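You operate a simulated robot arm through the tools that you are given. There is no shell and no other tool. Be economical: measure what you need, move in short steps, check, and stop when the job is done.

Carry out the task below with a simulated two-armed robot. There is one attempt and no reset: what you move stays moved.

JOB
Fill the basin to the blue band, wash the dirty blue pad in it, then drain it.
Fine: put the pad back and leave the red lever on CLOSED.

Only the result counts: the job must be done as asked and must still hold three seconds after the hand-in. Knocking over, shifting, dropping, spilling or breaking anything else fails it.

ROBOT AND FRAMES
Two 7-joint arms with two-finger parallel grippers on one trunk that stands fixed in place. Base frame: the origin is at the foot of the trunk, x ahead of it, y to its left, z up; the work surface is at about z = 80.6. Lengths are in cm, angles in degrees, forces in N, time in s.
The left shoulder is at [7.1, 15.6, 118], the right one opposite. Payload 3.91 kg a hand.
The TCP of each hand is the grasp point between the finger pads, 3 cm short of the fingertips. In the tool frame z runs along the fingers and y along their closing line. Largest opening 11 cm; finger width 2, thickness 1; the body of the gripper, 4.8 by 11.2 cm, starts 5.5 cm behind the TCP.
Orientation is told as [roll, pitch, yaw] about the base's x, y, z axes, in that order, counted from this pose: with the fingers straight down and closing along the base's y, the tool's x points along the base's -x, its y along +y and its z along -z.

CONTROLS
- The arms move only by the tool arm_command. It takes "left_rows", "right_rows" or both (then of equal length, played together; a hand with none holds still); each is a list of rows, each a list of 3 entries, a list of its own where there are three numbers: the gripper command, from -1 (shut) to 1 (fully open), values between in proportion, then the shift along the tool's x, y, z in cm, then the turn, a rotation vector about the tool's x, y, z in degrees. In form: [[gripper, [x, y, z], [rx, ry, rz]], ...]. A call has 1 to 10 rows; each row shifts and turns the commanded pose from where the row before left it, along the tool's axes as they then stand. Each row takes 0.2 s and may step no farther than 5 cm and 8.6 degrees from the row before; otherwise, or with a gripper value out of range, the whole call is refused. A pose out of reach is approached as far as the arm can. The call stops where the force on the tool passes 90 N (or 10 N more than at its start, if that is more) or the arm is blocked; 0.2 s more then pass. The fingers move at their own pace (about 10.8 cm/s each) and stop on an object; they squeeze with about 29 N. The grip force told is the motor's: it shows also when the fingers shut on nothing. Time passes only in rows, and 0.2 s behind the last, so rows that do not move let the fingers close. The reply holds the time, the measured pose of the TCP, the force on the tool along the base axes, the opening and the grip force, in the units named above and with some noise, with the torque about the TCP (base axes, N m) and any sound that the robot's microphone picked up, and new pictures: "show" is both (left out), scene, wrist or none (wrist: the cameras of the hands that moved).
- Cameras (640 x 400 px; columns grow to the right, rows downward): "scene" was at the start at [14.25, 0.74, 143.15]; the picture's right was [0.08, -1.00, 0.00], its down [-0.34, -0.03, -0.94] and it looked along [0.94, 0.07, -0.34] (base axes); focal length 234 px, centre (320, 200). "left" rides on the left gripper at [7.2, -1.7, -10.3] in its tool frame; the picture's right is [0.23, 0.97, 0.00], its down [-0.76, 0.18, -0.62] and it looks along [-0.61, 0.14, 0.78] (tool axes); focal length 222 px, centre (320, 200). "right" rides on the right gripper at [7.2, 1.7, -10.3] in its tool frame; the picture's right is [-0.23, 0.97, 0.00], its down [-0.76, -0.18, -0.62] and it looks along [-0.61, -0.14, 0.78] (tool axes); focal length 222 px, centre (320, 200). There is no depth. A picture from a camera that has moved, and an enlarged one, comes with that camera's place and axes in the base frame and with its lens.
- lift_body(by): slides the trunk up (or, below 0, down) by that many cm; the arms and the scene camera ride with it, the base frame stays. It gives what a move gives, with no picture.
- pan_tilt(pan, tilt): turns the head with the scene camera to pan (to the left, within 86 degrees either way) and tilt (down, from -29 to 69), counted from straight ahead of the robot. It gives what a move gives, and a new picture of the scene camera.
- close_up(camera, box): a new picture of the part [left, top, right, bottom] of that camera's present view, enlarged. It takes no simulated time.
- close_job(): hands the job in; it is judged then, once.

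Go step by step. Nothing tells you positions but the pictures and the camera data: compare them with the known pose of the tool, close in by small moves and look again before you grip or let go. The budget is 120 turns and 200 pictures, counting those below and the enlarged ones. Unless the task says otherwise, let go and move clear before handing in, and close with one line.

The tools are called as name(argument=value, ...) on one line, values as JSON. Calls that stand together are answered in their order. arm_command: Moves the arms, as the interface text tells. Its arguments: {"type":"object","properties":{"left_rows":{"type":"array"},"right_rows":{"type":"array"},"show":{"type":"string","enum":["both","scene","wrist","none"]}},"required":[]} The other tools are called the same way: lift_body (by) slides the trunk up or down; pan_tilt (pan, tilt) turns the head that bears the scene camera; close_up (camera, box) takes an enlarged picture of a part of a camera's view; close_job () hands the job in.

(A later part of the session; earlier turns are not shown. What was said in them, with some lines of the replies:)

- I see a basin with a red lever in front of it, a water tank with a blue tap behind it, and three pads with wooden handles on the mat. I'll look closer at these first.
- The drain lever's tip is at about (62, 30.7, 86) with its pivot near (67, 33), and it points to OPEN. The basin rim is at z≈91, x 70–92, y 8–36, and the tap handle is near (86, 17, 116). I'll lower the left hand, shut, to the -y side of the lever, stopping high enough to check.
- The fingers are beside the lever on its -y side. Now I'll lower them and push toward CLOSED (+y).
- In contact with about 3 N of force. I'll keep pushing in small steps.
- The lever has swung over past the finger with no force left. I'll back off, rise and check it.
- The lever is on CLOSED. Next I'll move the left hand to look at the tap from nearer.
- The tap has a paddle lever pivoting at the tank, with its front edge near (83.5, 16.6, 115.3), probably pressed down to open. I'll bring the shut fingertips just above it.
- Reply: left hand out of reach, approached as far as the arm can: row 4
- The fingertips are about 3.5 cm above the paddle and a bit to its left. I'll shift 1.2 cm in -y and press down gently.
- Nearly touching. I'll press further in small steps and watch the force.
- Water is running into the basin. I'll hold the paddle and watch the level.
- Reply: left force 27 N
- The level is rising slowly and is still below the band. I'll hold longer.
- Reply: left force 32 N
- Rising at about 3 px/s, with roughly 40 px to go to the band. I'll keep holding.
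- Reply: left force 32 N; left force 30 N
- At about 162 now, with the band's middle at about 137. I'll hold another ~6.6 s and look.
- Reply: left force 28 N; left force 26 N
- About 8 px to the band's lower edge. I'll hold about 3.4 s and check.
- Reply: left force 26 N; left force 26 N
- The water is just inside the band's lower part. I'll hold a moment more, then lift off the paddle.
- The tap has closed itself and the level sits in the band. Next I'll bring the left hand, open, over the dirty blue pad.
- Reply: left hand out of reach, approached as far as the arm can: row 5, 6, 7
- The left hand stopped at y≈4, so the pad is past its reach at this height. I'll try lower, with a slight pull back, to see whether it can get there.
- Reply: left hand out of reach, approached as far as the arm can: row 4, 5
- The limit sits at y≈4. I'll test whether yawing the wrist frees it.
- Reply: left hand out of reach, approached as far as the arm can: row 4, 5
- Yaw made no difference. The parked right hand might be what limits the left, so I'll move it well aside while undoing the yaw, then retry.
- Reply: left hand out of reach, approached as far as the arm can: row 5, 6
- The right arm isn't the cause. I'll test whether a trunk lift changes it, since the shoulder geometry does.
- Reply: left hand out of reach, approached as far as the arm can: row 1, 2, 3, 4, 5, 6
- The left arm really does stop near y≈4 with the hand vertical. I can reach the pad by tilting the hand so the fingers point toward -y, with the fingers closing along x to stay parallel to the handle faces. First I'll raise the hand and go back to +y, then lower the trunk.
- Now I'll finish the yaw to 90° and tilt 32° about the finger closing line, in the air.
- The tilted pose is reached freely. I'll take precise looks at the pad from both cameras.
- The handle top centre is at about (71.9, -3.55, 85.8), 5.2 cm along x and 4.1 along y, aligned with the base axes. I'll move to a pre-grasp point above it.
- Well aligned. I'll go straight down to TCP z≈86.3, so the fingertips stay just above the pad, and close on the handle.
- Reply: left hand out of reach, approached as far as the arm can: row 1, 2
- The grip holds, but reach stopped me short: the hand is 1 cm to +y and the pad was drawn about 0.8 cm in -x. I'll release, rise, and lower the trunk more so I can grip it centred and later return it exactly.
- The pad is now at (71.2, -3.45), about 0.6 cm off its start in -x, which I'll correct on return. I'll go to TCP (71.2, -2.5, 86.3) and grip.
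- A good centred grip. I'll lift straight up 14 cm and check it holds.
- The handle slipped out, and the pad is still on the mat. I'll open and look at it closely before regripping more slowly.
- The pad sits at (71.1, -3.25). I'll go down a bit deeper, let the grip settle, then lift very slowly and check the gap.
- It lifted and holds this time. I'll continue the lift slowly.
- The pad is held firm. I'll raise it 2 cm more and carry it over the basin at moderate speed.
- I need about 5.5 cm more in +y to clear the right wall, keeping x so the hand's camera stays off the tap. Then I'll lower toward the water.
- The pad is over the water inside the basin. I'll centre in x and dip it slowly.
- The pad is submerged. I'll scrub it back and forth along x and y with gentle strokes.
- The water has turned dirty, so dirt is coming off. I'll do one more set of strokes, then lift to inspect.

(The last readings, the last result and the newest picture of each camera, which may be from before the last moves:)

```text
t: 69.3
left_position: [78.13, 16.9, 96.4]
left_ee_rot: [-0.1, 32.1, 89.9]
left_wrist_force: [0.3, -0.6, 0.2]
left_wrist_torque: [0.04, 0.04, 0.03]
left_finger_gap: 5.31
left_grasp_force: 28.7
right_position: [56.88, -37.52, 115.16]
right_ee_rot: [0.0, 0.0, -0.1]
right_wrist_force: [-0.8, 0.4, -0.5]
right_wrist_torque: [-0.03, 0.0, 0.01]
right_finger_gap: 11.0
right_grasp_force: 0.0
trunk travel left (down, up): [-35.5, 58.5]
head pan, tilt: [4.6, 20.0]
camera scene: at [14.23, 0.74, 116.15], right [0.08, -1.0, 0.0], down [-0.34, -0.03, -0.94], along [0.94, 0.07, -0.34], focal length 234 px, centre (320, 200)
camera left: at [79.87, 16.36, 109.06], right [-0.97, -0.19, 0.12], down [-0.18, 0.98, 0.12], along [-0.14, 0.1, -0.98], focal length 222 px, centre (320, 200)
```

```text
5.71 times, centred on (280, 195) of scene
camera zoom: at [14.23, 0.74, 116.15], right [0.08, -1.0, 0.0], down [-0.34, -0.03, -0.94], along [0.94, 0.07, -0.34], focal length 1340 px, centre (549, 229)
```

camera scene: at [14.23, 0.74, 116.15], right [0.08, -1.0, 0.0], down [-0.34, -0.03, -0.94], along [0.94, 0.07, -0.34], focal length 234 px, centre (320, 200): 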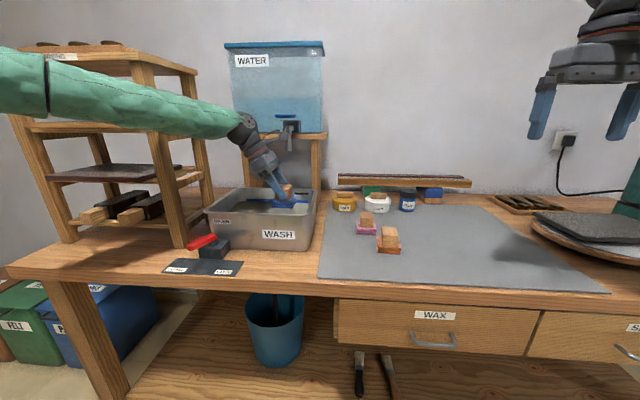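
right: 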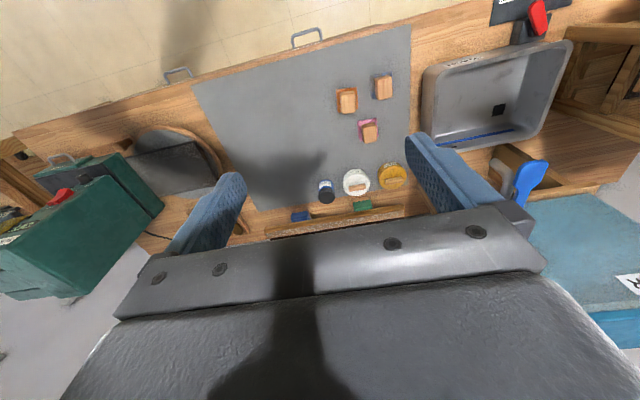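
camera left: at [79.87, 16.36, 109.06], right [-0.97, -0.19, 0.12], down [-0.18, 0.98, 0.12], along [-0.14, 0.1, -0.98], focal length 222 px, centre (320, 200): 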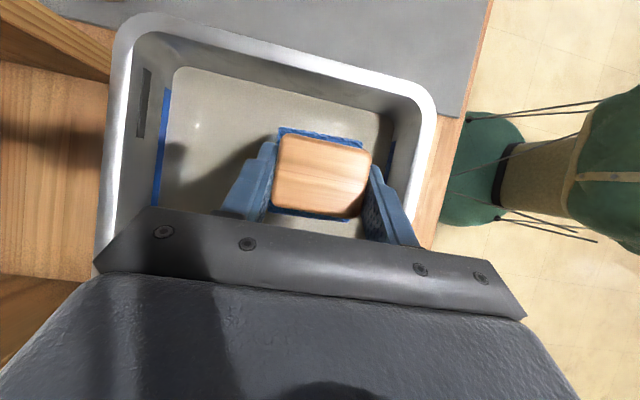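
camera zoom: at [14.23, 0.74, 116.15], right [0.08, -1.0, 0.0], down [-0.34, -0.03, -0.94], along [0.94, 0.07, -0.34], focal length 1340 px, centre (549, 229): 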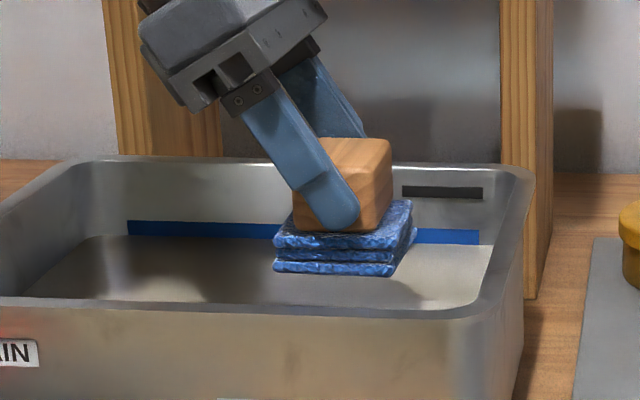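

The pad is clean blue now. I'll let it drip over the basin for a moment and raise it.

arm_command(left_rows=[[-1, [0, 0, 0], [0, 0, 0]], [-1, [0, 0, 0], [0, 0, 0]], [-1, [0, 0, 0], [0, 0, 0]], [-1, [0, 0, 0], [0, 0, 0]], [-1, [0, 0, 0], [0, 0, 0]], [-1, [0, 0, 0], [0, 0, 0]], [-1, [0.64, 0.3, -1.02], [0, 0, 0]], [-1, [0.64, 0.3, -1.02], [0, 0, 0]], [-1, [0.64, 0.3, -1.02], [0, 0, 0]], [-1, [0.4, 0.2, -0.64], [0, 0, 0]]], show="none")

arm_command(left_rows=[[-1, [0.8, 0.25, 0.5], [0, 0, 0]], [-1, [1.4, 0.4, 0.87], [0, 0, 0]], [-1, [1.7, 0.5, 1.06], [0, 0, 0]], [-1, [1.7, 0.5, 1.06], [0, 0, 0]], [-1, [1.7, 0.5, 1.06], [0, 0, 0]], [-1, [1.7, 0.5, 1.06], [0, 0, 0]], [-1, [1.7, 0.5, 1.06], [0, 0, 0]], [-1, [1.7, 0.5, 1.06], [0, 0, 0]], [-1, [1.7, 0.5, 1.06], [0, 0, 0]], [-1, [1.4, 0.4, 0.87], [0, 0, 0]]])

```text
t: 71.5
left_position: [76.91, 16.96, 100.82]
left_ee_rot: [0.0, 32.1, 90.1]
left_wrist_force: [0.4, 0.4, -1.5]
left_wrist_torque: [0.01, -0.03, -0.01]
left_finger_gap: 5.35
left_grasp_force: 29.1
right_position: [57.02, -37.37, 115.06]
right_ee_rot: [0.0, 0.0, -0.1]
right_wrist_force: [0.1, -0.4, 0.2]
right_wrist_torque: [0.04, -0.03, 0.01]
right_finger_gap: 11.01
right_grasp_force: 0.1
trunk travel left (down, up): [-35.5, 58.5]
head pan, tilt: [4.6, 20.0]
```

```text
t: 73.8
left_position: [72.42, -1.28, 100.99]
left_ee_rot: [0.1, 32.1, 90.1]
left_wrist_force: [-0.3, -0.2, -1.0]
left_wrist_torque: [0.02, 0.0, 0.01]
left_finger_gap: 5.3
left_grasp_force: 29.0
right_position: [57.03, -37.44, 115.08]
right_ee_rot: [0.0, 0.2, -0.1]
right_wrist_force: [-0.1, 0.8, 0.3]
right_wrist_torque: [0.01, 0.0, 0.02]
right_finger_gap: 11.0
right_grasp_force: 0.2
trunk travel left (down, up): [-35.5, 58.5]
head pan, tilt: [4.6, 20.0]
camera scene: at [14.29, 0.74, 116.15], right [0.08, -1.0, 0.0], down [-0.34, -0.03, -0.94], along [0.94, 0.08, -0.34], focal length 234 px, centre (320, 200)
camera left: at [74.22, -1.77, 113.63], right [-0.97, -0.19, 0.12], down [-0.18, 0.98, 0.12], along [-0.14, 0.1, -0.98], focal length 222 px, centre (320, 200)
```

scene: 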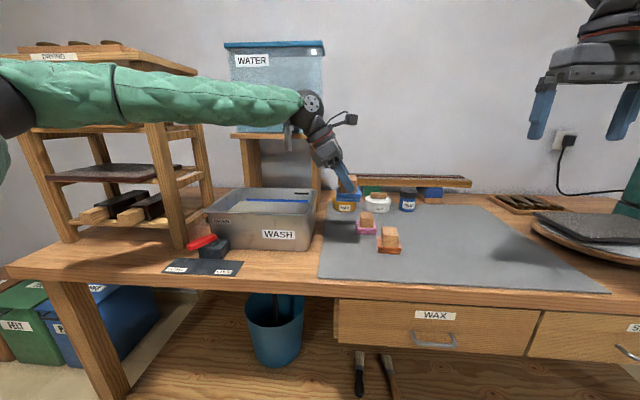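
left: 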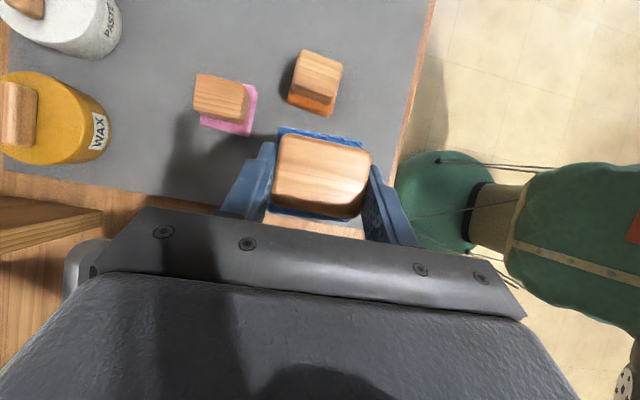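

Over the mat now. I'll descend to just above the original spot.

arm_command(left_rows=[[-1, [-0.3, 0.05, 0.6], [0, 0, 0]], [-1, [-0.6, 0.05, 1.25], [0, 0, 0]], [-1, [-0.6, 0.05, 1.25], [0, 0, 0]], [-1, [-0.6, 0.05, 1.25], [0, 0, 0]], [-1, [-0.6, 0.05, 1.25], [0, 0, 0]], [-1, [-0.6, 0.05, 1.25], [0, 0, 0]], [-1, [-0.6, 0.05, 1.25], [0, 0, 0]], [-1, [-0.6, 0.05, 1.25], [0, 0, 0]], [-1, [-0.6, 0.05, 1.25], [0, 0, 0]], [-1, [-0.6, 0.05, 1.25], [0, 0, 0]]])

```text
t: 76.0
left_position: [72.05, -2.82, 87.72]
left_ee_rot: [0.0, 32.1, 90.0]
left_wrist_force: [0.8, 0.0, -0.8]
left_wrist_torque: [0.0, 0.01, 0.01]
left_finger_gap: 5.33
left_grasp_force: 28.7
right_position: [57.03, -37.35, 115.13]
right_ee_rot: [0.0, 0.1, 0.0]
right_wrist_force: [-0.2, -0.5, -0.4]
right_wrist_torque: [-0.01, 0.03, -0.05]
right_finger_gap: 10.98
right_grasp_force: 0.0
trunk travel left (down, up): [-35.5, 58.5]
head pan, tilt: [4.6, 20.0]
camera scene: at [14.28, 0.74, 116.15], right [0.08, -1.0, 0.0], down [-0.34, -0.03, -0.94], along [0.94, 0.08, -0.34], focal length 234 px, centre (320, 200)
camera left: at [73.79, -3.39, 100.35], right [-0.97, -0.19, 0.12], down [-0.18, 0.98, 0.12], along [-0.14, 0.1, -0.98], focal length 222 px, centre (320, 200)
```

scene: 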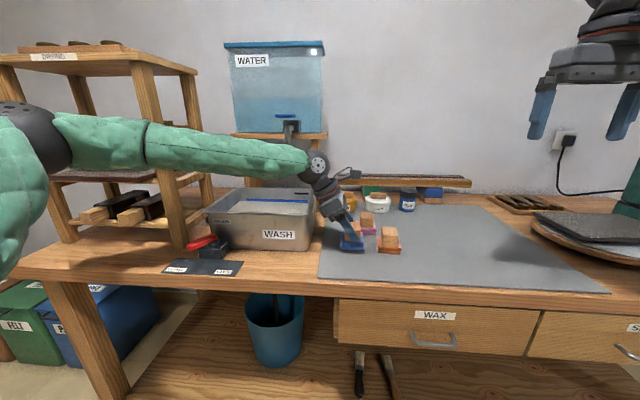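
left: 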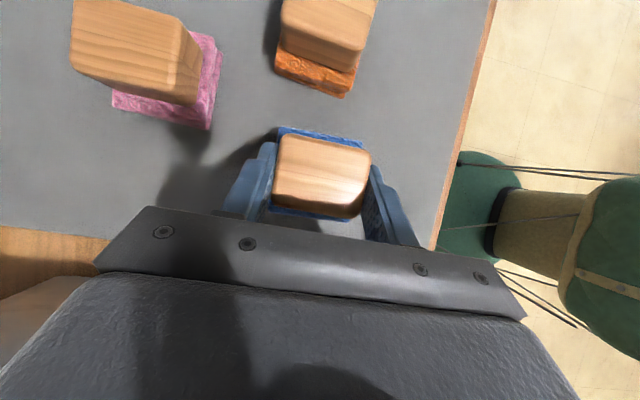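

About 1.8 cm to go. I'll set it down slowly, then open.

arm_command(left_rows=[[-1, [-0.24, 0.03, 0.38], [0, 0, 0]], [-1, [-0.24, 0.03, 0.38], [0, 0, 0]], [-1, [-0.24, 0.03, 0.38], [0, 0, 0]], [-1, [-0.18, 0.03, 0.3], [0, 0, 0]], [-1, [0, 0, 0], [0, 0, 0]]], show="none")

close_up(camera="scene", box=[325, 210, 415, 270])

```text
t: 77.2
left_position: [71.73, -2.79, 85.88]
left_ee_rot: [0.0, 32.2, 90.0]
left_wrist_force: [0.2, -0.1, -1.2]
left_wrist_torque: [-0.01, 0.0, -0.03]
left_finger_gap: 5.31
left_grasp_force: 29.0
right_position: [56.94, -37.37, 115.11]
right_ee_rot: [0.0, 0.0, -0.1]
right_wrist_force: [-0.2, -0.5, 0.2]
right_wrist_torque: [-0.01, 0.0, 0.02]
right_finger_gap: 11.01
right_grasp_force: 0.0
trunk travel left (down, up): [-35.5, 58.5]
head pan, tilt: [4.6, 20.0]
```

```text
6.67 times, centred on (370, 240) of scene
camera zoom: at [14.25, 0.73, 116.15], right [0.08, -1.0, 0.0], down [-0.34, -0.03, -0.94], along [0.94, 0.07, -0.34], focal length 1564 px, centre (-13, -67)
```

zoom: 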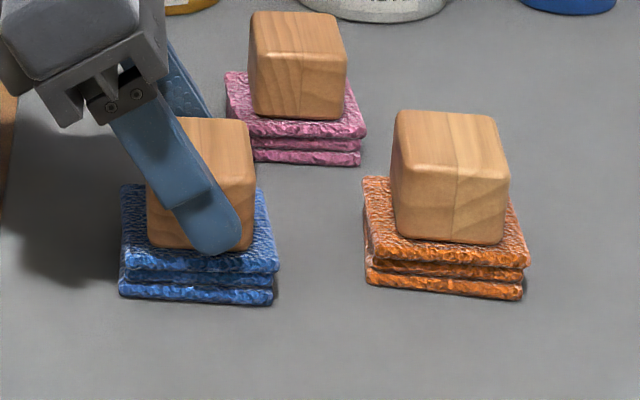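

It's essentially on the mat. I'll go 0.2 cm lower, open, and rise straight up.

arm_command(left_rows=[[-1, [-0.1, 0, 0.16], [0, 0, 0]], [-0.3, [0, 0, 0], [0, 0, 0]], [0.45, [0, 0, 0], [0, 0, 0]], [0.45, [0, 0, 0], [0, 0, 0]], [0.45, [1, 0, -1.6], [0, 0, 0]], [0.45, [2, 0, -3.2], [0, 0, 0]], [0.45, [2.4, 0, -3.9], [0, 0, 0]], [0.45, [2.4, 0, -3.9], [0, 0, 0]]])

close_up(camera="scene", box=[325, 210, 415, 270])

```text
t: 79.0
left_position: [71.58, -2.77, 100.6]
left_ee_rot: [0.0, 32.1, 90.0]
left_wrist_force: [0.0, 0.6, 0.0]
left_wrist_torque: [-0.03, -0.03, 0.01]
left_finger_gap: 7.97
left_grasp_force: 0.0
right_position: [57.03, -37.38, 115.14]
right_ee_rot: [0.1, 0.0, -0.1]
right_wrist_force: [-0.2, 0.8, 0.4]
right_wrist_torque: [0.0, 0.01, 0.0]
right_finger_gap: 10.97
right_grasp_force: 0.0
trunk travel left (down, up): [-35.5, 58.5]
head pan, tilt: [4.6, 20.0]
camera scene: at [14.22, 0.72, 116.15], right [0.08, -1.0, 0.0], down [-0.34, -0.03, -0.94], along [0.94, 0.07, -0.34], focal length 234 px, centre (320, 200)
camera left: at [73.36, -3.34, 113.27], right [-0.97, -0.19, 0.12], down [-0.18, 0.98, 0.12], along [-0.14, 0.1, -0.98], focal length 222 px, centre (320, 200)
```

scene: 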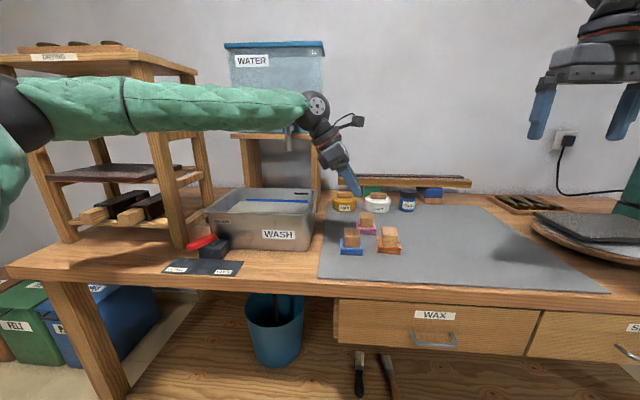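
left: 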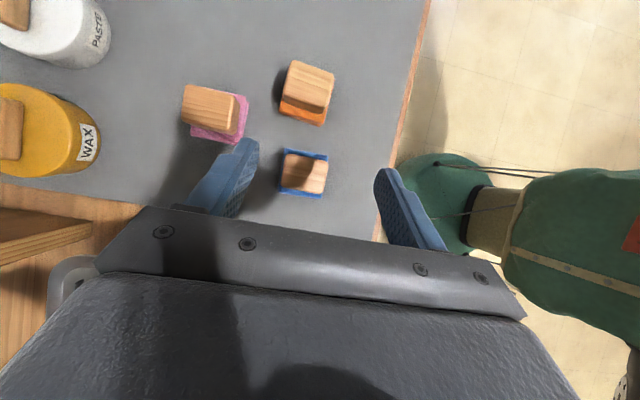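

```text
6.67 times, centred on (370, 240) of scene
camera zoom: at [14.22, 0.72, 116.15], right [0.08, -1.0, 0.0], down [-0.34, -0.03, -0.94], along [0.94, 0.07, -0.34], focal length 1564 px, centre (-13, -67)
```

zoom: 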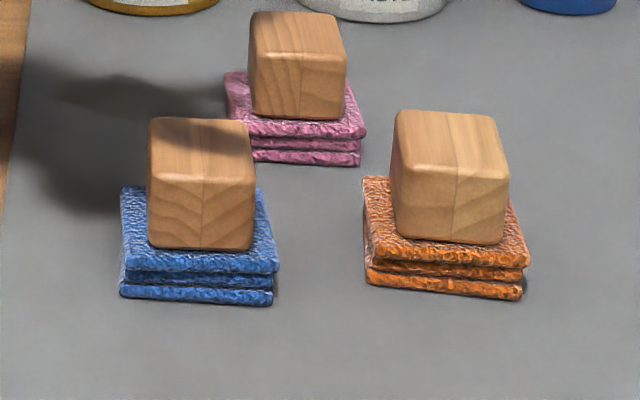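

The pad is back at its place, clean. Next is the drain, so I'll raise the trunk to its starting height and bring the hand back upright to yaw 0, shut.

lift_body(by=27)

arm_command(left_rows=[[0.4, [-3, 0.6, -1.9], [0, 0, 0]], [0, [-3, 0.6, -1.9], [0, 0, 0]], [-1, [-3, 0.6, -1.9], [0, 0, 0]], [-1, [-3, 0.6, -1.9], [0, -8, 0]], [-1, [-3, 0.6, 0], [0, -8, 0]], [-1, [-3, 1, 0], [0, -8, 0]], [-1, [-3, 1, 0], [0, -8.1, 0]], [-1, [-3, 1, 0], [0, 0, 8.5]], [-1, [-3, 1, 0], [0, 0, 8.5]], [-1, [0, 0, 0], [0, 0, 8.5]]], show="none")

arm_command(left_rows=[[-1, [0, 0, 0], [0, 0, 8.5]], [-1, [0, 0, 0], [0, 0, 8.5]], [-1, [0, 0, 0], [0, 0, 8.5]], [-1, [0, 0, 0], [0, 0, 8.5]], [-1, [0, 0, 0], [0, 0, 8.5]], [-1, [0, 0, 0], [0, 0, 8.5]], [-1, [0, 0, 0], [0, 0, 8.5]], [-1, [0, 0, 0], [0, 0, 5]]])

```text
t: 81.7
left_position: [71.71, -2.74, 127.54]
left_ee_rot: [0.0, 32.0, 90.0]
left_wrist_force: [0.4, 0.2, -0.2]
left_wrist_torque: [0.01, -0.01, -0.02]
left_finger_gap: 7.99
left_grasp_force: 0.0
right_position: [56.99, -37.44, 142.08]
right_ee_rot: [-0.1, 0.0, -0.2]
right_wrist_force: [0.8, 0.3, 0.3]
right_wrist_torque: [-0.04, -0.02, 0.0]
right_finger_gap: 11.0
right_grasp_force: 0.1
trunk travel left (down, up): [-62.5, 31.5]
head pan, tilt: [4.6, 20.0]
```

```text
t: 83.9
left_position: [65.24, 25.96, 125.19]
left_ee_rot: [0.2, -0.1, 64.3]
left_wrist_force: [0.1, 0.0, 0.6]
left_wrist_torque: [0.03, 0.02, -0.05]
left_finger_gap: 0.0
left_grasp_force: 28.3
right_position: [56.95, -37.47, 142.04]
right_ee_rot: [0.1, 0.1, 0.0]
right_wrist_force: [-0.6, -0.4, 0.5]
right_wrist_torque: [-0.03, 0.01, -0.02]
right_finger_gap: 10.99
right_grasp_force: 0.1
trunk travel left (down, up): [-62.5, 31.5]
head pan, tilt: [4.6, 20.0]
```

```text
t: 85.7
left_position: [65.05, 26.37, 125.12]
left_ee_rot: [0.0, 0.0, -0.2]
left_wrist_force: [0.4, 0.3, 0.0]
left_wrist_torque: [0.04, 0.02, -0.03]
left_finger_gap: 0.01
left_grasp_force: 28.8
right_position: [56.97, -37.4, 142.13]
right_ee_rot: [0.0, 0.1, -0.1]
right_wrist_force: [-0.9, -0.8, 0.4]
right_wrist_torque: [0.02, -0.03, 0.01]
right_finger_gap: 10.99
right_grasp_force: 0.2
trunk travel left (down, up): [-62.5, 31.5]
head pan, tilt: [4.6, 20.0]
camera scene: at [14.24, 0.74, 143.16], right [0.08, -1.0, 0.0], down [-0.34, -0.03, -0.94], along [0.94, 0.07, -0.34], focal length 234 px, centre (320, 200)
camera left: at [57.9, 24.64, 135.54], right [-0.22, 0.97, 0.0], down [0.76, 0.18, 0.62], along [0.61, 0.14, -0.78], focal length 222 px, centre (320, 200)
```

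scene: 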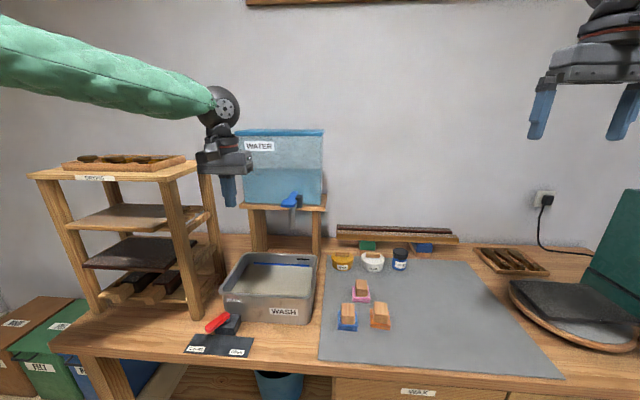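
left: 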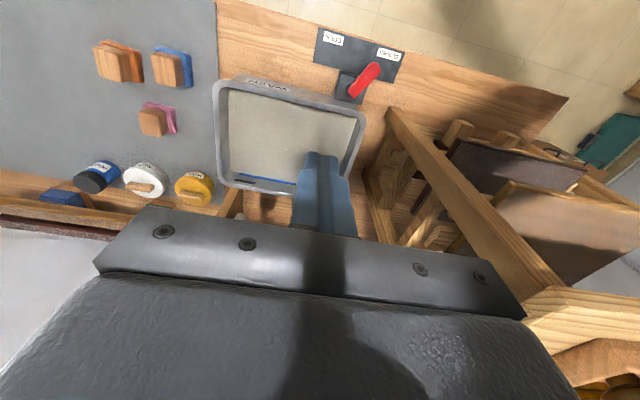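

The lever tip is near (62.6, 36.5). I'll move to its +y side and descend partway.

arm_command(left_rows=[[-1, [1.2, 4.5, 0], [0, 0, 0]], [-1, [1.2, 4.5, 0], [0, 0, 0]], [-1, [0.6, 4.5, 0], [0, 0, 0]], [-1, [0, 0, 4.7], [0, 0, 0]], [-1, [0, 0, 4.7], [0, 0, 0]], [-1, [0, 0, 4.7], [0, 0, 0]], [-1, [0, 0, 4.7], [0, 0, 0]], [-1, [0, 0, 4.7], [0, 0, 0]], [-1, [0, 0, 4.7], [0, 0, 0]], [-1, [0, 0, 2.5], [0, 0, 0]]])

```text
t: 87.9
left_position: [61.92, 39.57, 94.43]
left_ee_rot: [0.0, 0.1, 0.0]
left_wrist_force: [0.6, 0.1, 0.2]
left_wrist_torque: [-0.01, -0.03, 0.01]
left_finger_gap: 0.03
left_grasp_force: 29.1
right_position: [57.01, -37.27, 142.13]
right_ee_rot: [0.0, 0.0, -0.1]
right_wrist_force: [0.3, 0.2, 0.4]
right_wrist_torque: [-0.03, -0.04, -0.01]
right_finger_gap: 10.99
right_grasp_force: 0.0
trunk travel left (down, up): [-62.5, 31.5]
head pan, tilt: [4.6, 20.0]
camera scene: at [14.27, 0.74, 143.16], right [0.08, -1.0, 0.0], down [-0.34, -0.03, -0.94], along [0.94, 0.08, -0.34], focal length 234 px, centre (320, 200)
camera left: at [54.87, 38.02, 104.93], right [-0.23, 0.97, 0.0], down [0.76, 0.18, 0.62], along [0.61, 0.14, -0.78], focal length 222 px, centre (320, 200)
```

scene: 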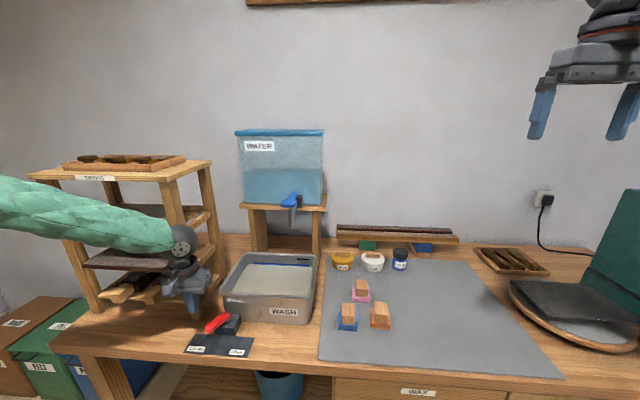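
left: 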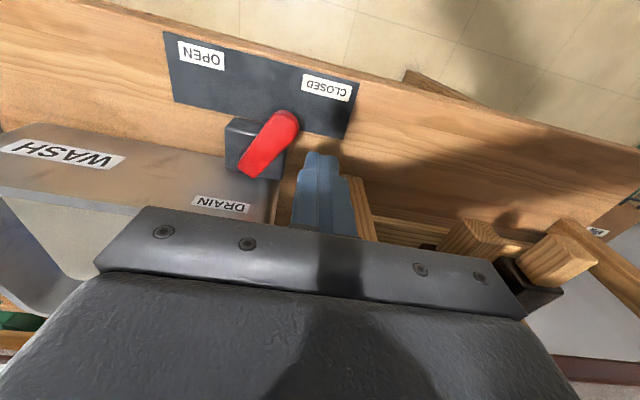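

I'll go down and push the lever toward OPEN (-y).

arm_command(left_rows=[[-1, [0, 0, 4], [0, 0, 0]], [-1, [0, 0, 3.2], [0, 0, 0]], [-1, [0, -1.2, 0], [0, 0, 0]], [-1, [0, -1.2, 0], [0, 0, 0]], [-1, [0, -1, 0], [0, 0, 0]], [-1, [0, -1, 0], [0, 0, 0]], [-1, [0, -1, 0], [0, 0, 0]], [-1, [0, -1, 0], [0, 0, 0]]], show="wrist")

```text
t: 89.7
left_position: [62.07, 33.62, 87.36]
left_ee_rot: [-0.1, -0.1, 0.1]
left_wrist_force: [2.3, 25.1, 8.3]
left_wrist_torque: [0.41, -0.16, 0.3]
left_finger_gap: 0.01
left_grasp_force: 28.9
right_position: [57.05, -36.87, 142.33]
right_ee_rot: [-0.1, -0.1, -0.1]
right_wrist_force: [0.4, 0.6, -0.1]
right_wrist_torque: [-0.03, -0.01, 0.0]
right_finger_gap: 11.0
right_grasp_force: 0.2
trunk travel left (down, up): [-62.5, 31.5]
head pan, tilt: [4.6, 20.0]
camera left: at [54.95, 32.01, 97.69], right [-0.23, 0.97, 0.0], down [0.76, 0.18, 0.62], along [0.61, 0.14, -0.78], focal length 222 px, centre (320, 200)
```

left: 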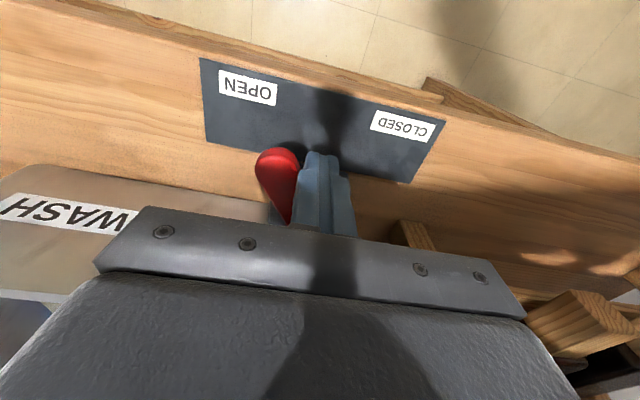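

There's 25 N of resistance, so the lever is likely at its OPEN stop. I'll back off, rise and look.

arm_command(left_rows=[[-1, [0, 1, 0], [0, 0, 0]], [-1, [0, 2, 0], [0, 0, 0]], [-1, [0, 2, 0], [0, 0, 0]], [-1, [0, 0, -4.5], [0, 0, 0]], [-1, [0, 0, -4.5], [0, 0, 0]]])

close_up(camera="scene", box=[180, 240, 330, 360])

```text
t: 90.9
left_position: [61.82, 38.43, 96.18]
left_ee_rot: [0.0, 0.0, -0.1]
left_wrist_force: [1.0, 0.5, 0.2]
left_wrist_torque: [0.04, -0.01, 0.01]
left_finger_gap: 0.0
left_grasp_force: 28.9
right_position: [56.9, -37.29, 142.25]
right_ee_rot: [0.0, 0.0, -0.1]
right_wrist_force: [-0.4, 0.3, 0.5]
right_wrist_torque: [-0.02, -0.02, -0.02]
right_finger_gap: 11.0
right_grasp_force: 0.0
trunk travel left (down, up): [-62.5, 31.5]
head pan, tilt: [4.6, 20.0]
camera scene: at [14.15, 0.79, 143.16], right [0.08, -1.0, 0.0], down [-0.34, -0.03, -0.94], along [0.94, 0.07, -0.34], focal length 234 px, centre (320, 200)
camera left: at [54.65, 36.82, 106.54], right [-0.23, 0.97, 0.0], down [0.76, 0.18, 0.62], along [0.61, 0.14, -0.78], focal length 222 px, centre (320, 200)
```

scene: 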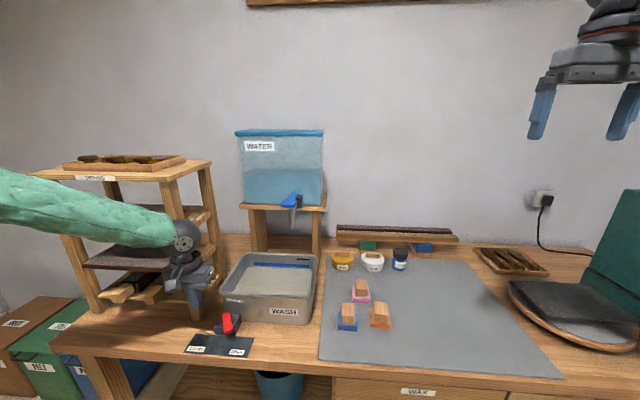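
left: 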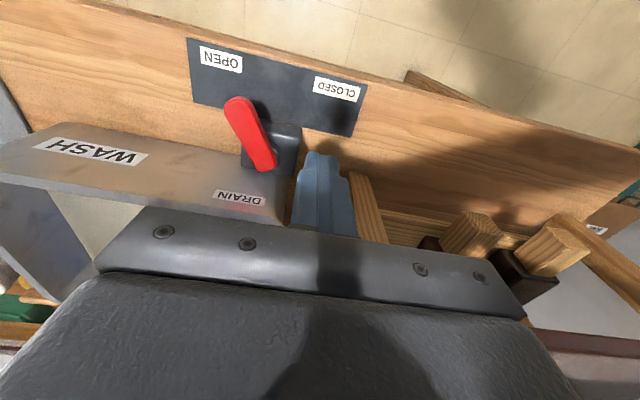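

```text
3.33 times, centred on (255, 300) of scene
camera zoom: at [14.15, 0.79, 143.16], right [0.08, -1.0, 0.0], down [-0.34, -0.03, -0.94], along [0.94, 0.07, -0.34], focal length 782 px, centre (537, -133)
```

zoom: 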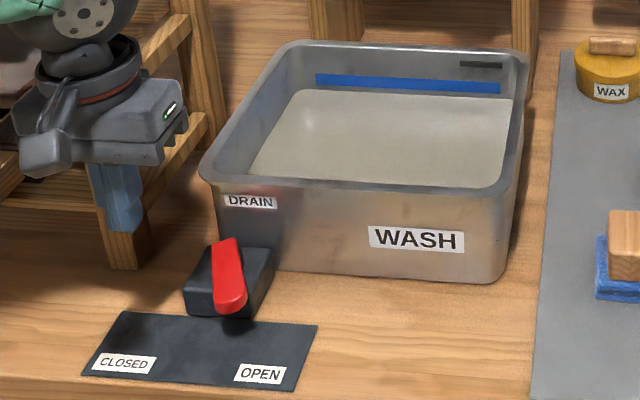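

The lever is at OPEN and the water is dropping. I'll move the hand across, above the lever, to its -y side while it drains.

arm_command(left_rows=[[-1, [0, -3, -2], [0, 0, 0]], [-1, [0, -3.5, 0], [0, 0, 0]], [-1, [0, -3.5, 0], [0, 0, 0]], [-1, [0, -2.4, 0], [0, 0, 0]], [-1, [0, 0, 0], [0, 0, 0]], [-1, [0, 0, 0], [0, 0, 0]], [-1, [0, 0, 0], [0, 0, 0]], [-1, [0, 0, 0], [0, 0, 0]], [-1, [0, 0, 0], [0, 0, 0]], [-1, [0, 0, 0], [0, 0, 0]]], show="none")

arm_command(left_rows=[[-1, [0, 0, 0], [0, 0, 0]], [-1, [0, 0, 0], [0, 0, 0]], [-1, [0, 0, 0], [0, 0, 0]], [-1, [0, 0, 0], [0, 0, 0]], [-1, [0, 0, 0], [0, 0, 0]], [-1, [0, 0, 0], [0, 0, 0]], [-1, [0, 0, 0], [0, 0, 0]], [-1, [0, 0, 0], [0, 0, 0]], [-1, [0, 0, 0], [0, 0, 0]], [-1, [0, 0, 0], [0, 0, 0]]], show="none")

close_up(camera="scene", box=[180, 240, 330, 360])

```text
t: 93.1
left_position: [62.17, 26.06, 98.2]
left_ee_rot: [0.0, 0.0, 0.0]
left_wrist_force: [0.4, -0.1, -0.1]
left_wrist_torque: [0.04, 0.02, 0.02]
left_finger_gap: 0.0
left_grasp_force: 28.9
right_position: [57.0, -37.4, 142.16]
right_ee_rot: [0.0, 0.0, -0.1]
right_wrist_force: [-0.6, -0.6, 1.0]
right_wrist_torque: [0.0, -0.02, 0.0]
right_finger_gap: 11.0
right_grasp_force: 0.1
trunk travel left (down, up): [-62.5, 31.5]
head pan, tilt: [4.6, 20.0]
```

```text
t: 95.3
left_position: [62.09, 25.98, 98.27]
left_ee_rot: [0.0, 0.0, 0.1]
left_wrist_force: [-0.8, 0.0, 0.2]
left_wrist_torque: [-0.01, 0.0, 0.01]
left_finger_gap: 0.02
left_grasp_force: 28.8
right_position: [56.98, -37.44, 142.04]
right_ee_rot: [0.0, 0.0, -0.1]
right_wrist_force: [1.1, 0.1, 0.5]
right_wrist_torque: [-0.01, -0.02, 0.02]
right_finger_gap: 10.99
right_grasp_force: 0.1
trunk travel left (down, up): [-62.5, 31.5]
head pan, tilt: [4.6, 20.0]
```

```text
3.33 times, centred on (255, 300) of scene
camera zoom: at [14.25, 0.73, 143.15], right [0.08, -1.0, 0.0], down [-0.34, -0.03, -0.94], along [0.94, 0.07, -0.34], focal length 782 px, centre (537, -133)
```

zoom: 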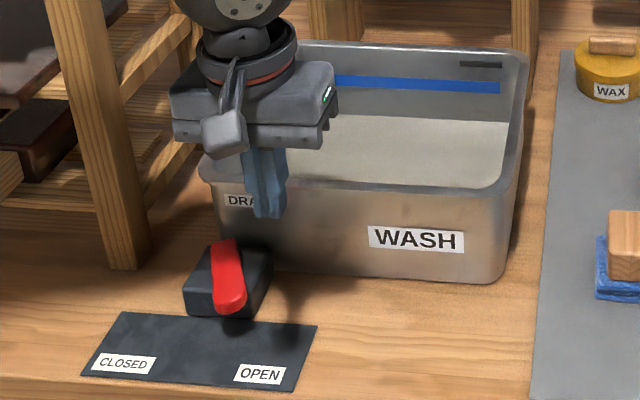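

Draining well. I'll wait longer.

arm_command(left_rows=[[-1, [0, 0, 0], [0, 0, 0]], [-1, [0, 0, 0], [0, 0, 0]], [-1, [0, 0, 0], [0, 0, 0]], [-1, [0, 0, 0], [0, 0, 0]], [-1, [0, 0, 0], [0, 0, 0]], [-1, [0, 0, 0], [0, 0, 0]], [-1, [0, 0, 0], [0, 0, 0]], [-1, [0, 0, 0], [0, 0, 0]], [-1, [0, 0, 0], [0, 0, 0]], [-1, [0, 0, 0], [0, 0, 0]]], show="none")

arm_command(left_rows=[[-1, [0, 0, 0], [0, 0, 0]], [-1, [0, 0, 0], [0, 0, 0]], [-1, [0, 0, 0], [0, 0, 0]], [-1, [0, 0, 0], [0, 0, 0]], [-1, [0, 0, 0], [0, 0, 0]], [-1, [0, 0, 0], [0, 0, 0]], [-1, [0, 0, 0], [0, 0, 0]], [-1, [0, 0, 0], [0, 0, 0]], [-1, [0, 0, 0], [0, 0, 0]], [-1, [0, 0, 0], [0, 0, 0]]], show="none")

arm_command(left_rows=[[-1, [0, 0, 0], [0, 0, 0]], [-1, [0, 0, 0], [0, 0, 0]], [-1, [0, 0, 0], [0, 0, 0]], [-1, [0, 0, 0], [0, 0, 0]], [-1, [0, 0, 0], [0, 0, 0]], [-1, [0, 0, 0], [0, 0, 0]], [-1, [0, 0, 0], [0, 0, 0]], [-1, [0, 0, 0], [0, 0, 0]], [-1, [0, 0, 0], [0, 0, 0]], [-1, [0, 0, 0], [0, 0, 0]]], show="none")

close_up(camera="scene", box=[180, 240, 330, 360])

```text
t: 97.5
left_position: [62.11, 26.01, 98.26]
left_ee_rot: [0.0, 0.0, 0.0]
left_wrist_force: [0.0, 0.1, -0.1]
left_wrist_torque: [0.04, 0.0, 0.03]
left_finger_gap: 0.04
left_grasp_force: 28.8
right_position: [56.91, -37.36, 142.19]
right_ee_rot: [0.0, 0.1, -0.1]
right_wrist_force: [0.3, 0.4, -0.1]
right_wrist_torque: [-0.03, 0.0, -0.03]
right_finger_gap: 11.01
right_grasp_force: 0.1
trunk travel left (down, up): [-62.5, 31.5]
head pan, tilt: [4.6, 20.0]
```

```text
t: 99.7
left_position: [62.09, 25.93, 98.21]
left_ee_rot: [-0.1, 0.0, 0.0]
left_wrist_force: [-1.1, 0.1, 0.5]
left_wrist_torque: [0.0, 0.01, 0.0]
left_finger_gap: 0.01
left_grasp_force: 29.3
right_position: [57.06, -37.31, 142.18]
right_ee_rot: [0.0, -0.1, -0.1]
right_wrist_force: [-0.1, 0.5, 0.1]
right_wrist_torque: [0.01, -0.02, 0.01]
right_finger_gap: 11.01
right_grasp_force: 0.0
trunk travel left (down, up): [-62.5, 31.5]
head pan, tilt: [4.6, 20.0]
```

```text
t: 101.9
left_position: [62.05, 25.83, 98.19]
left_ee_rot: [0.0, 0.0, -0.1]
left_wrist_force: [0.1, 0.1, -0.4]
left_wrist_torque: [0.0, -0.01, 0.02]
left_finger_gap: 0.02
left_grasp_force: 28.5
right_position: [56.91, -37.37, 142.06]
right_ee_rot: [-0.1, 0.0, -0.1]
right_wrist_force: [0.1, 0.3, 0.6]
right_wrist_torque: [0.03, 0.01, -0.01]
right_finger_gap: 11.01
right_grasp_force: 0.0
trunk travel left (down, up): [-62.5, 31.5]
head pan, tilt: [4.6, 20.0]
```

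```text
3.33 times, centred on (255, 300) of scene
camera zoom: at [14.25, 0.73, 143.15], right [0.08, -1.0, 0.0], down [-0.34, -0.03, -0.94], along [0.94, 0.07, -0.34], focal length 782 px, centre (537, -133)
```

zoom: 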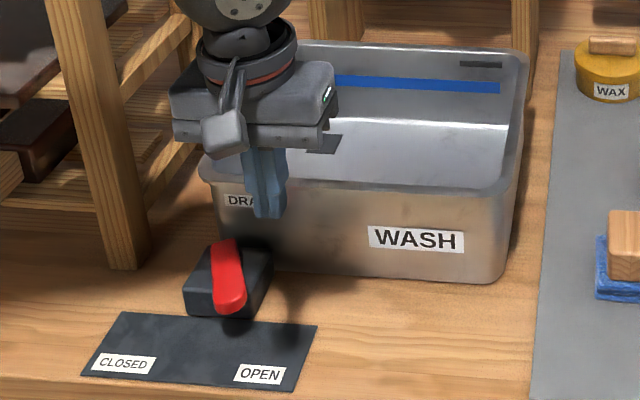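

The basin is empty and the drain plate is clearly visible. Now I'll push the lever back to CLOSED as before.

arm_command(left_rows=[[-1, [0, 0, 4], [0, 0, 0]], [-1, [0, 0, 4], [0, 0, 0]], [-1, [0, 0, 3], [0, 0, 0]], [-1, [0, 2, 0], [0, 0, 0]], [-1, [0, 1.5, 0], [0, 0, 0]], [-1, [0, 1, 0], [0, 0, 0]], [-1, [0, 1, 0], [0, 0, 0]], [-1, [0, 1, 0], [0, 0, 0]], [-1, [0, 0.7, 0], [0, 0, 0]], [-1, [0, 0.6, 0], [0, 0, 0]]], show="wrist")

arm_command(left_rows=[[-1, [0, -1.5, 0], [0, 0, 0]], [-1, [0, -1.5, 0], [0, 0, 0]], [-1, [0, 0, -4.5], [0, 0, 0]], [-1, [0, 0, -4.5], [0, 0, 0]], [-1, [0, 0, -4.5], [0, 0, 0]], [-1, [0, 0, -4.5], [0, 0, 0]], [-1, [0, -1, -4.5], [0, 0, 0]], [-1, [0, -1, -4.5], [0, 0, 0]], [-1, [0, -1, -4.5], [0, 0, 0]], [-1, [0, 0, -4.5], [0, 0, 0]]])

close_up(camera="scene", box=[170, 240, 330, 360])

close_up(camera="scene", box=[315, 235, 435, 335])

```text
t: 104.1
left_position: [62.04, 33.78, 87.27]
left_ee_rot: [0.0, 0.0, 0.0]
left_wrist_force: [-0.3, 0.8, -0.4]
left_wrist_torque: [0.01, 0.02, 0.03]
left_finger_gap: 0.02
left_grasp_force: 29.0
right_position: [57.02, -37.31, 142.22]
right_ee_rot: [0.0, 0.0, -0.2]
right_wrist_force: [0.2, -0.1, -0.7]
right_wrist_torque: [0.0, -0.01, 0.0]
right_finger_gap: 11.01
right_grasp_force: 0.0
trunk travel left (down, up): [-62.5, 31.5]
head pan, tilt: [4.6, 20.0]
camera left: at [54.84, 32.04, 97.63], right [-0.23, 0.97, 0.0], down [0.76, 0.18, 0.62], along [0.61, 0.14, -0.78], focal length 222 px, centre (320, 200)
```

left: 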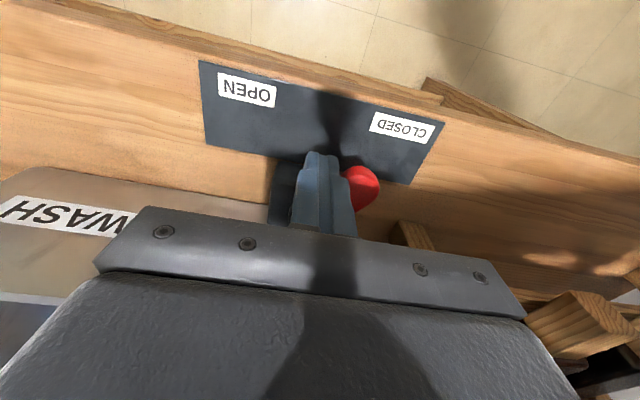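

```text
t: 106.3
left_position: [61.85, 27.51, 123.47]
left_ee_rot: [0.0, -0.1, -0.1]
left_wrist_force: [0.2, 0.9, -0.7]
left_wrist_torque: [-0.01, -0.03, -0.02]
left_finger_gap: 0.0
left_grasp_force: 28.6
right_position: [56.92, -37.47, 142.17]
right_ee_rot: [0.1, 0.0, -0.1]
right_wrist_force: [0.4, 0.1, 0.2]
right_wrist_torque: [-0.02, -0.02, 0.02]
right_finger_gap: 11.0
right_grasp_force: 0.0
trunk travel left (down, up): [-62.5, 31.5]
head pan, tilt: [4.6, 20.0]
camera scene: at [14.11, 0.71, 143.16], right [0.08, -1.0, 0.0], down [-0.34, -0.03, -0.94], along [0.94, 0.07, -0.34], focal length 234 px, centre (320, 200)
camera left: at [54.78, 25.93, 133.83], right [-0.23, 0.97, 0.0], down [0.76, 0.18, 0.62], along [0.61, 0.14, -0.78], focal length 222 px, centre (320, 200)
```

scene: 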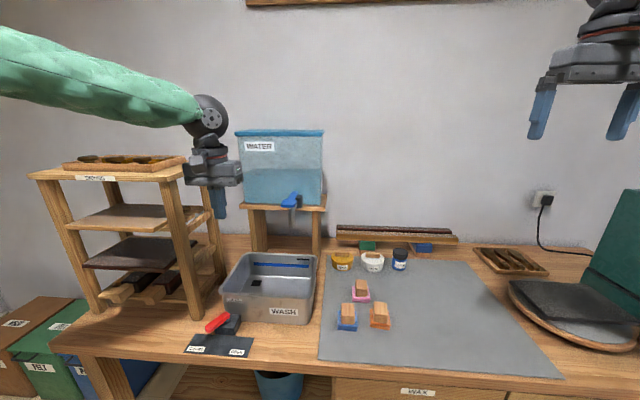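
left: 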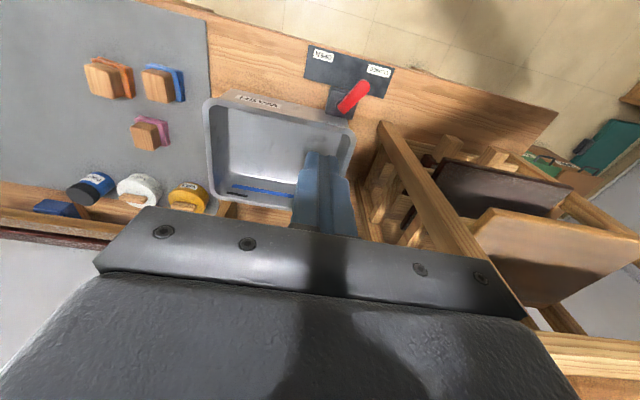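

```text
3.33 times, centred on (250, 300) of scene
camera zoom: at [14.11, 0.71, 143.16], right [0.08, -1.0, 0.0], down [-0.34, -0.03, -0.94], along [0.94, 0.07, -0.34], focal length 782 px, centre (553, -133)
```

zoom: 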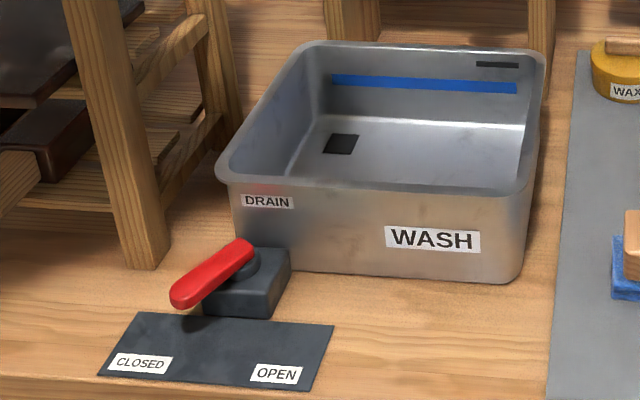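

```text
4.00 times, centred on (375, 285) of scene
camera zoom: at [14.11, 0.71, 143.16], right [0.08, -1.0, 0.0], down [-0.34, -0.03, -0.94], along [0.94, 0.07, -0.34], focal length 938 px, centre (100, -140)
```

zoom: 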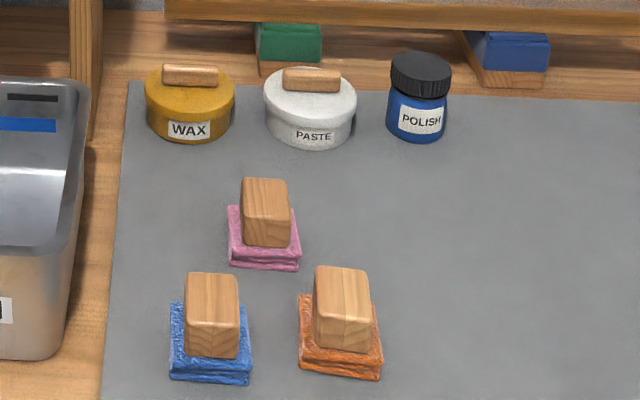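

The basin is empty, the lever is on CLOSED, the blue pad is clean and back in its original spot, and nothing else has moved. I'm handing in.

close_job()

```text
The job is handed in.
```

I filled the basin to the blue band, washed the blue pad in it, put the pad back, drained the basin and left the red lever on CLOSED.
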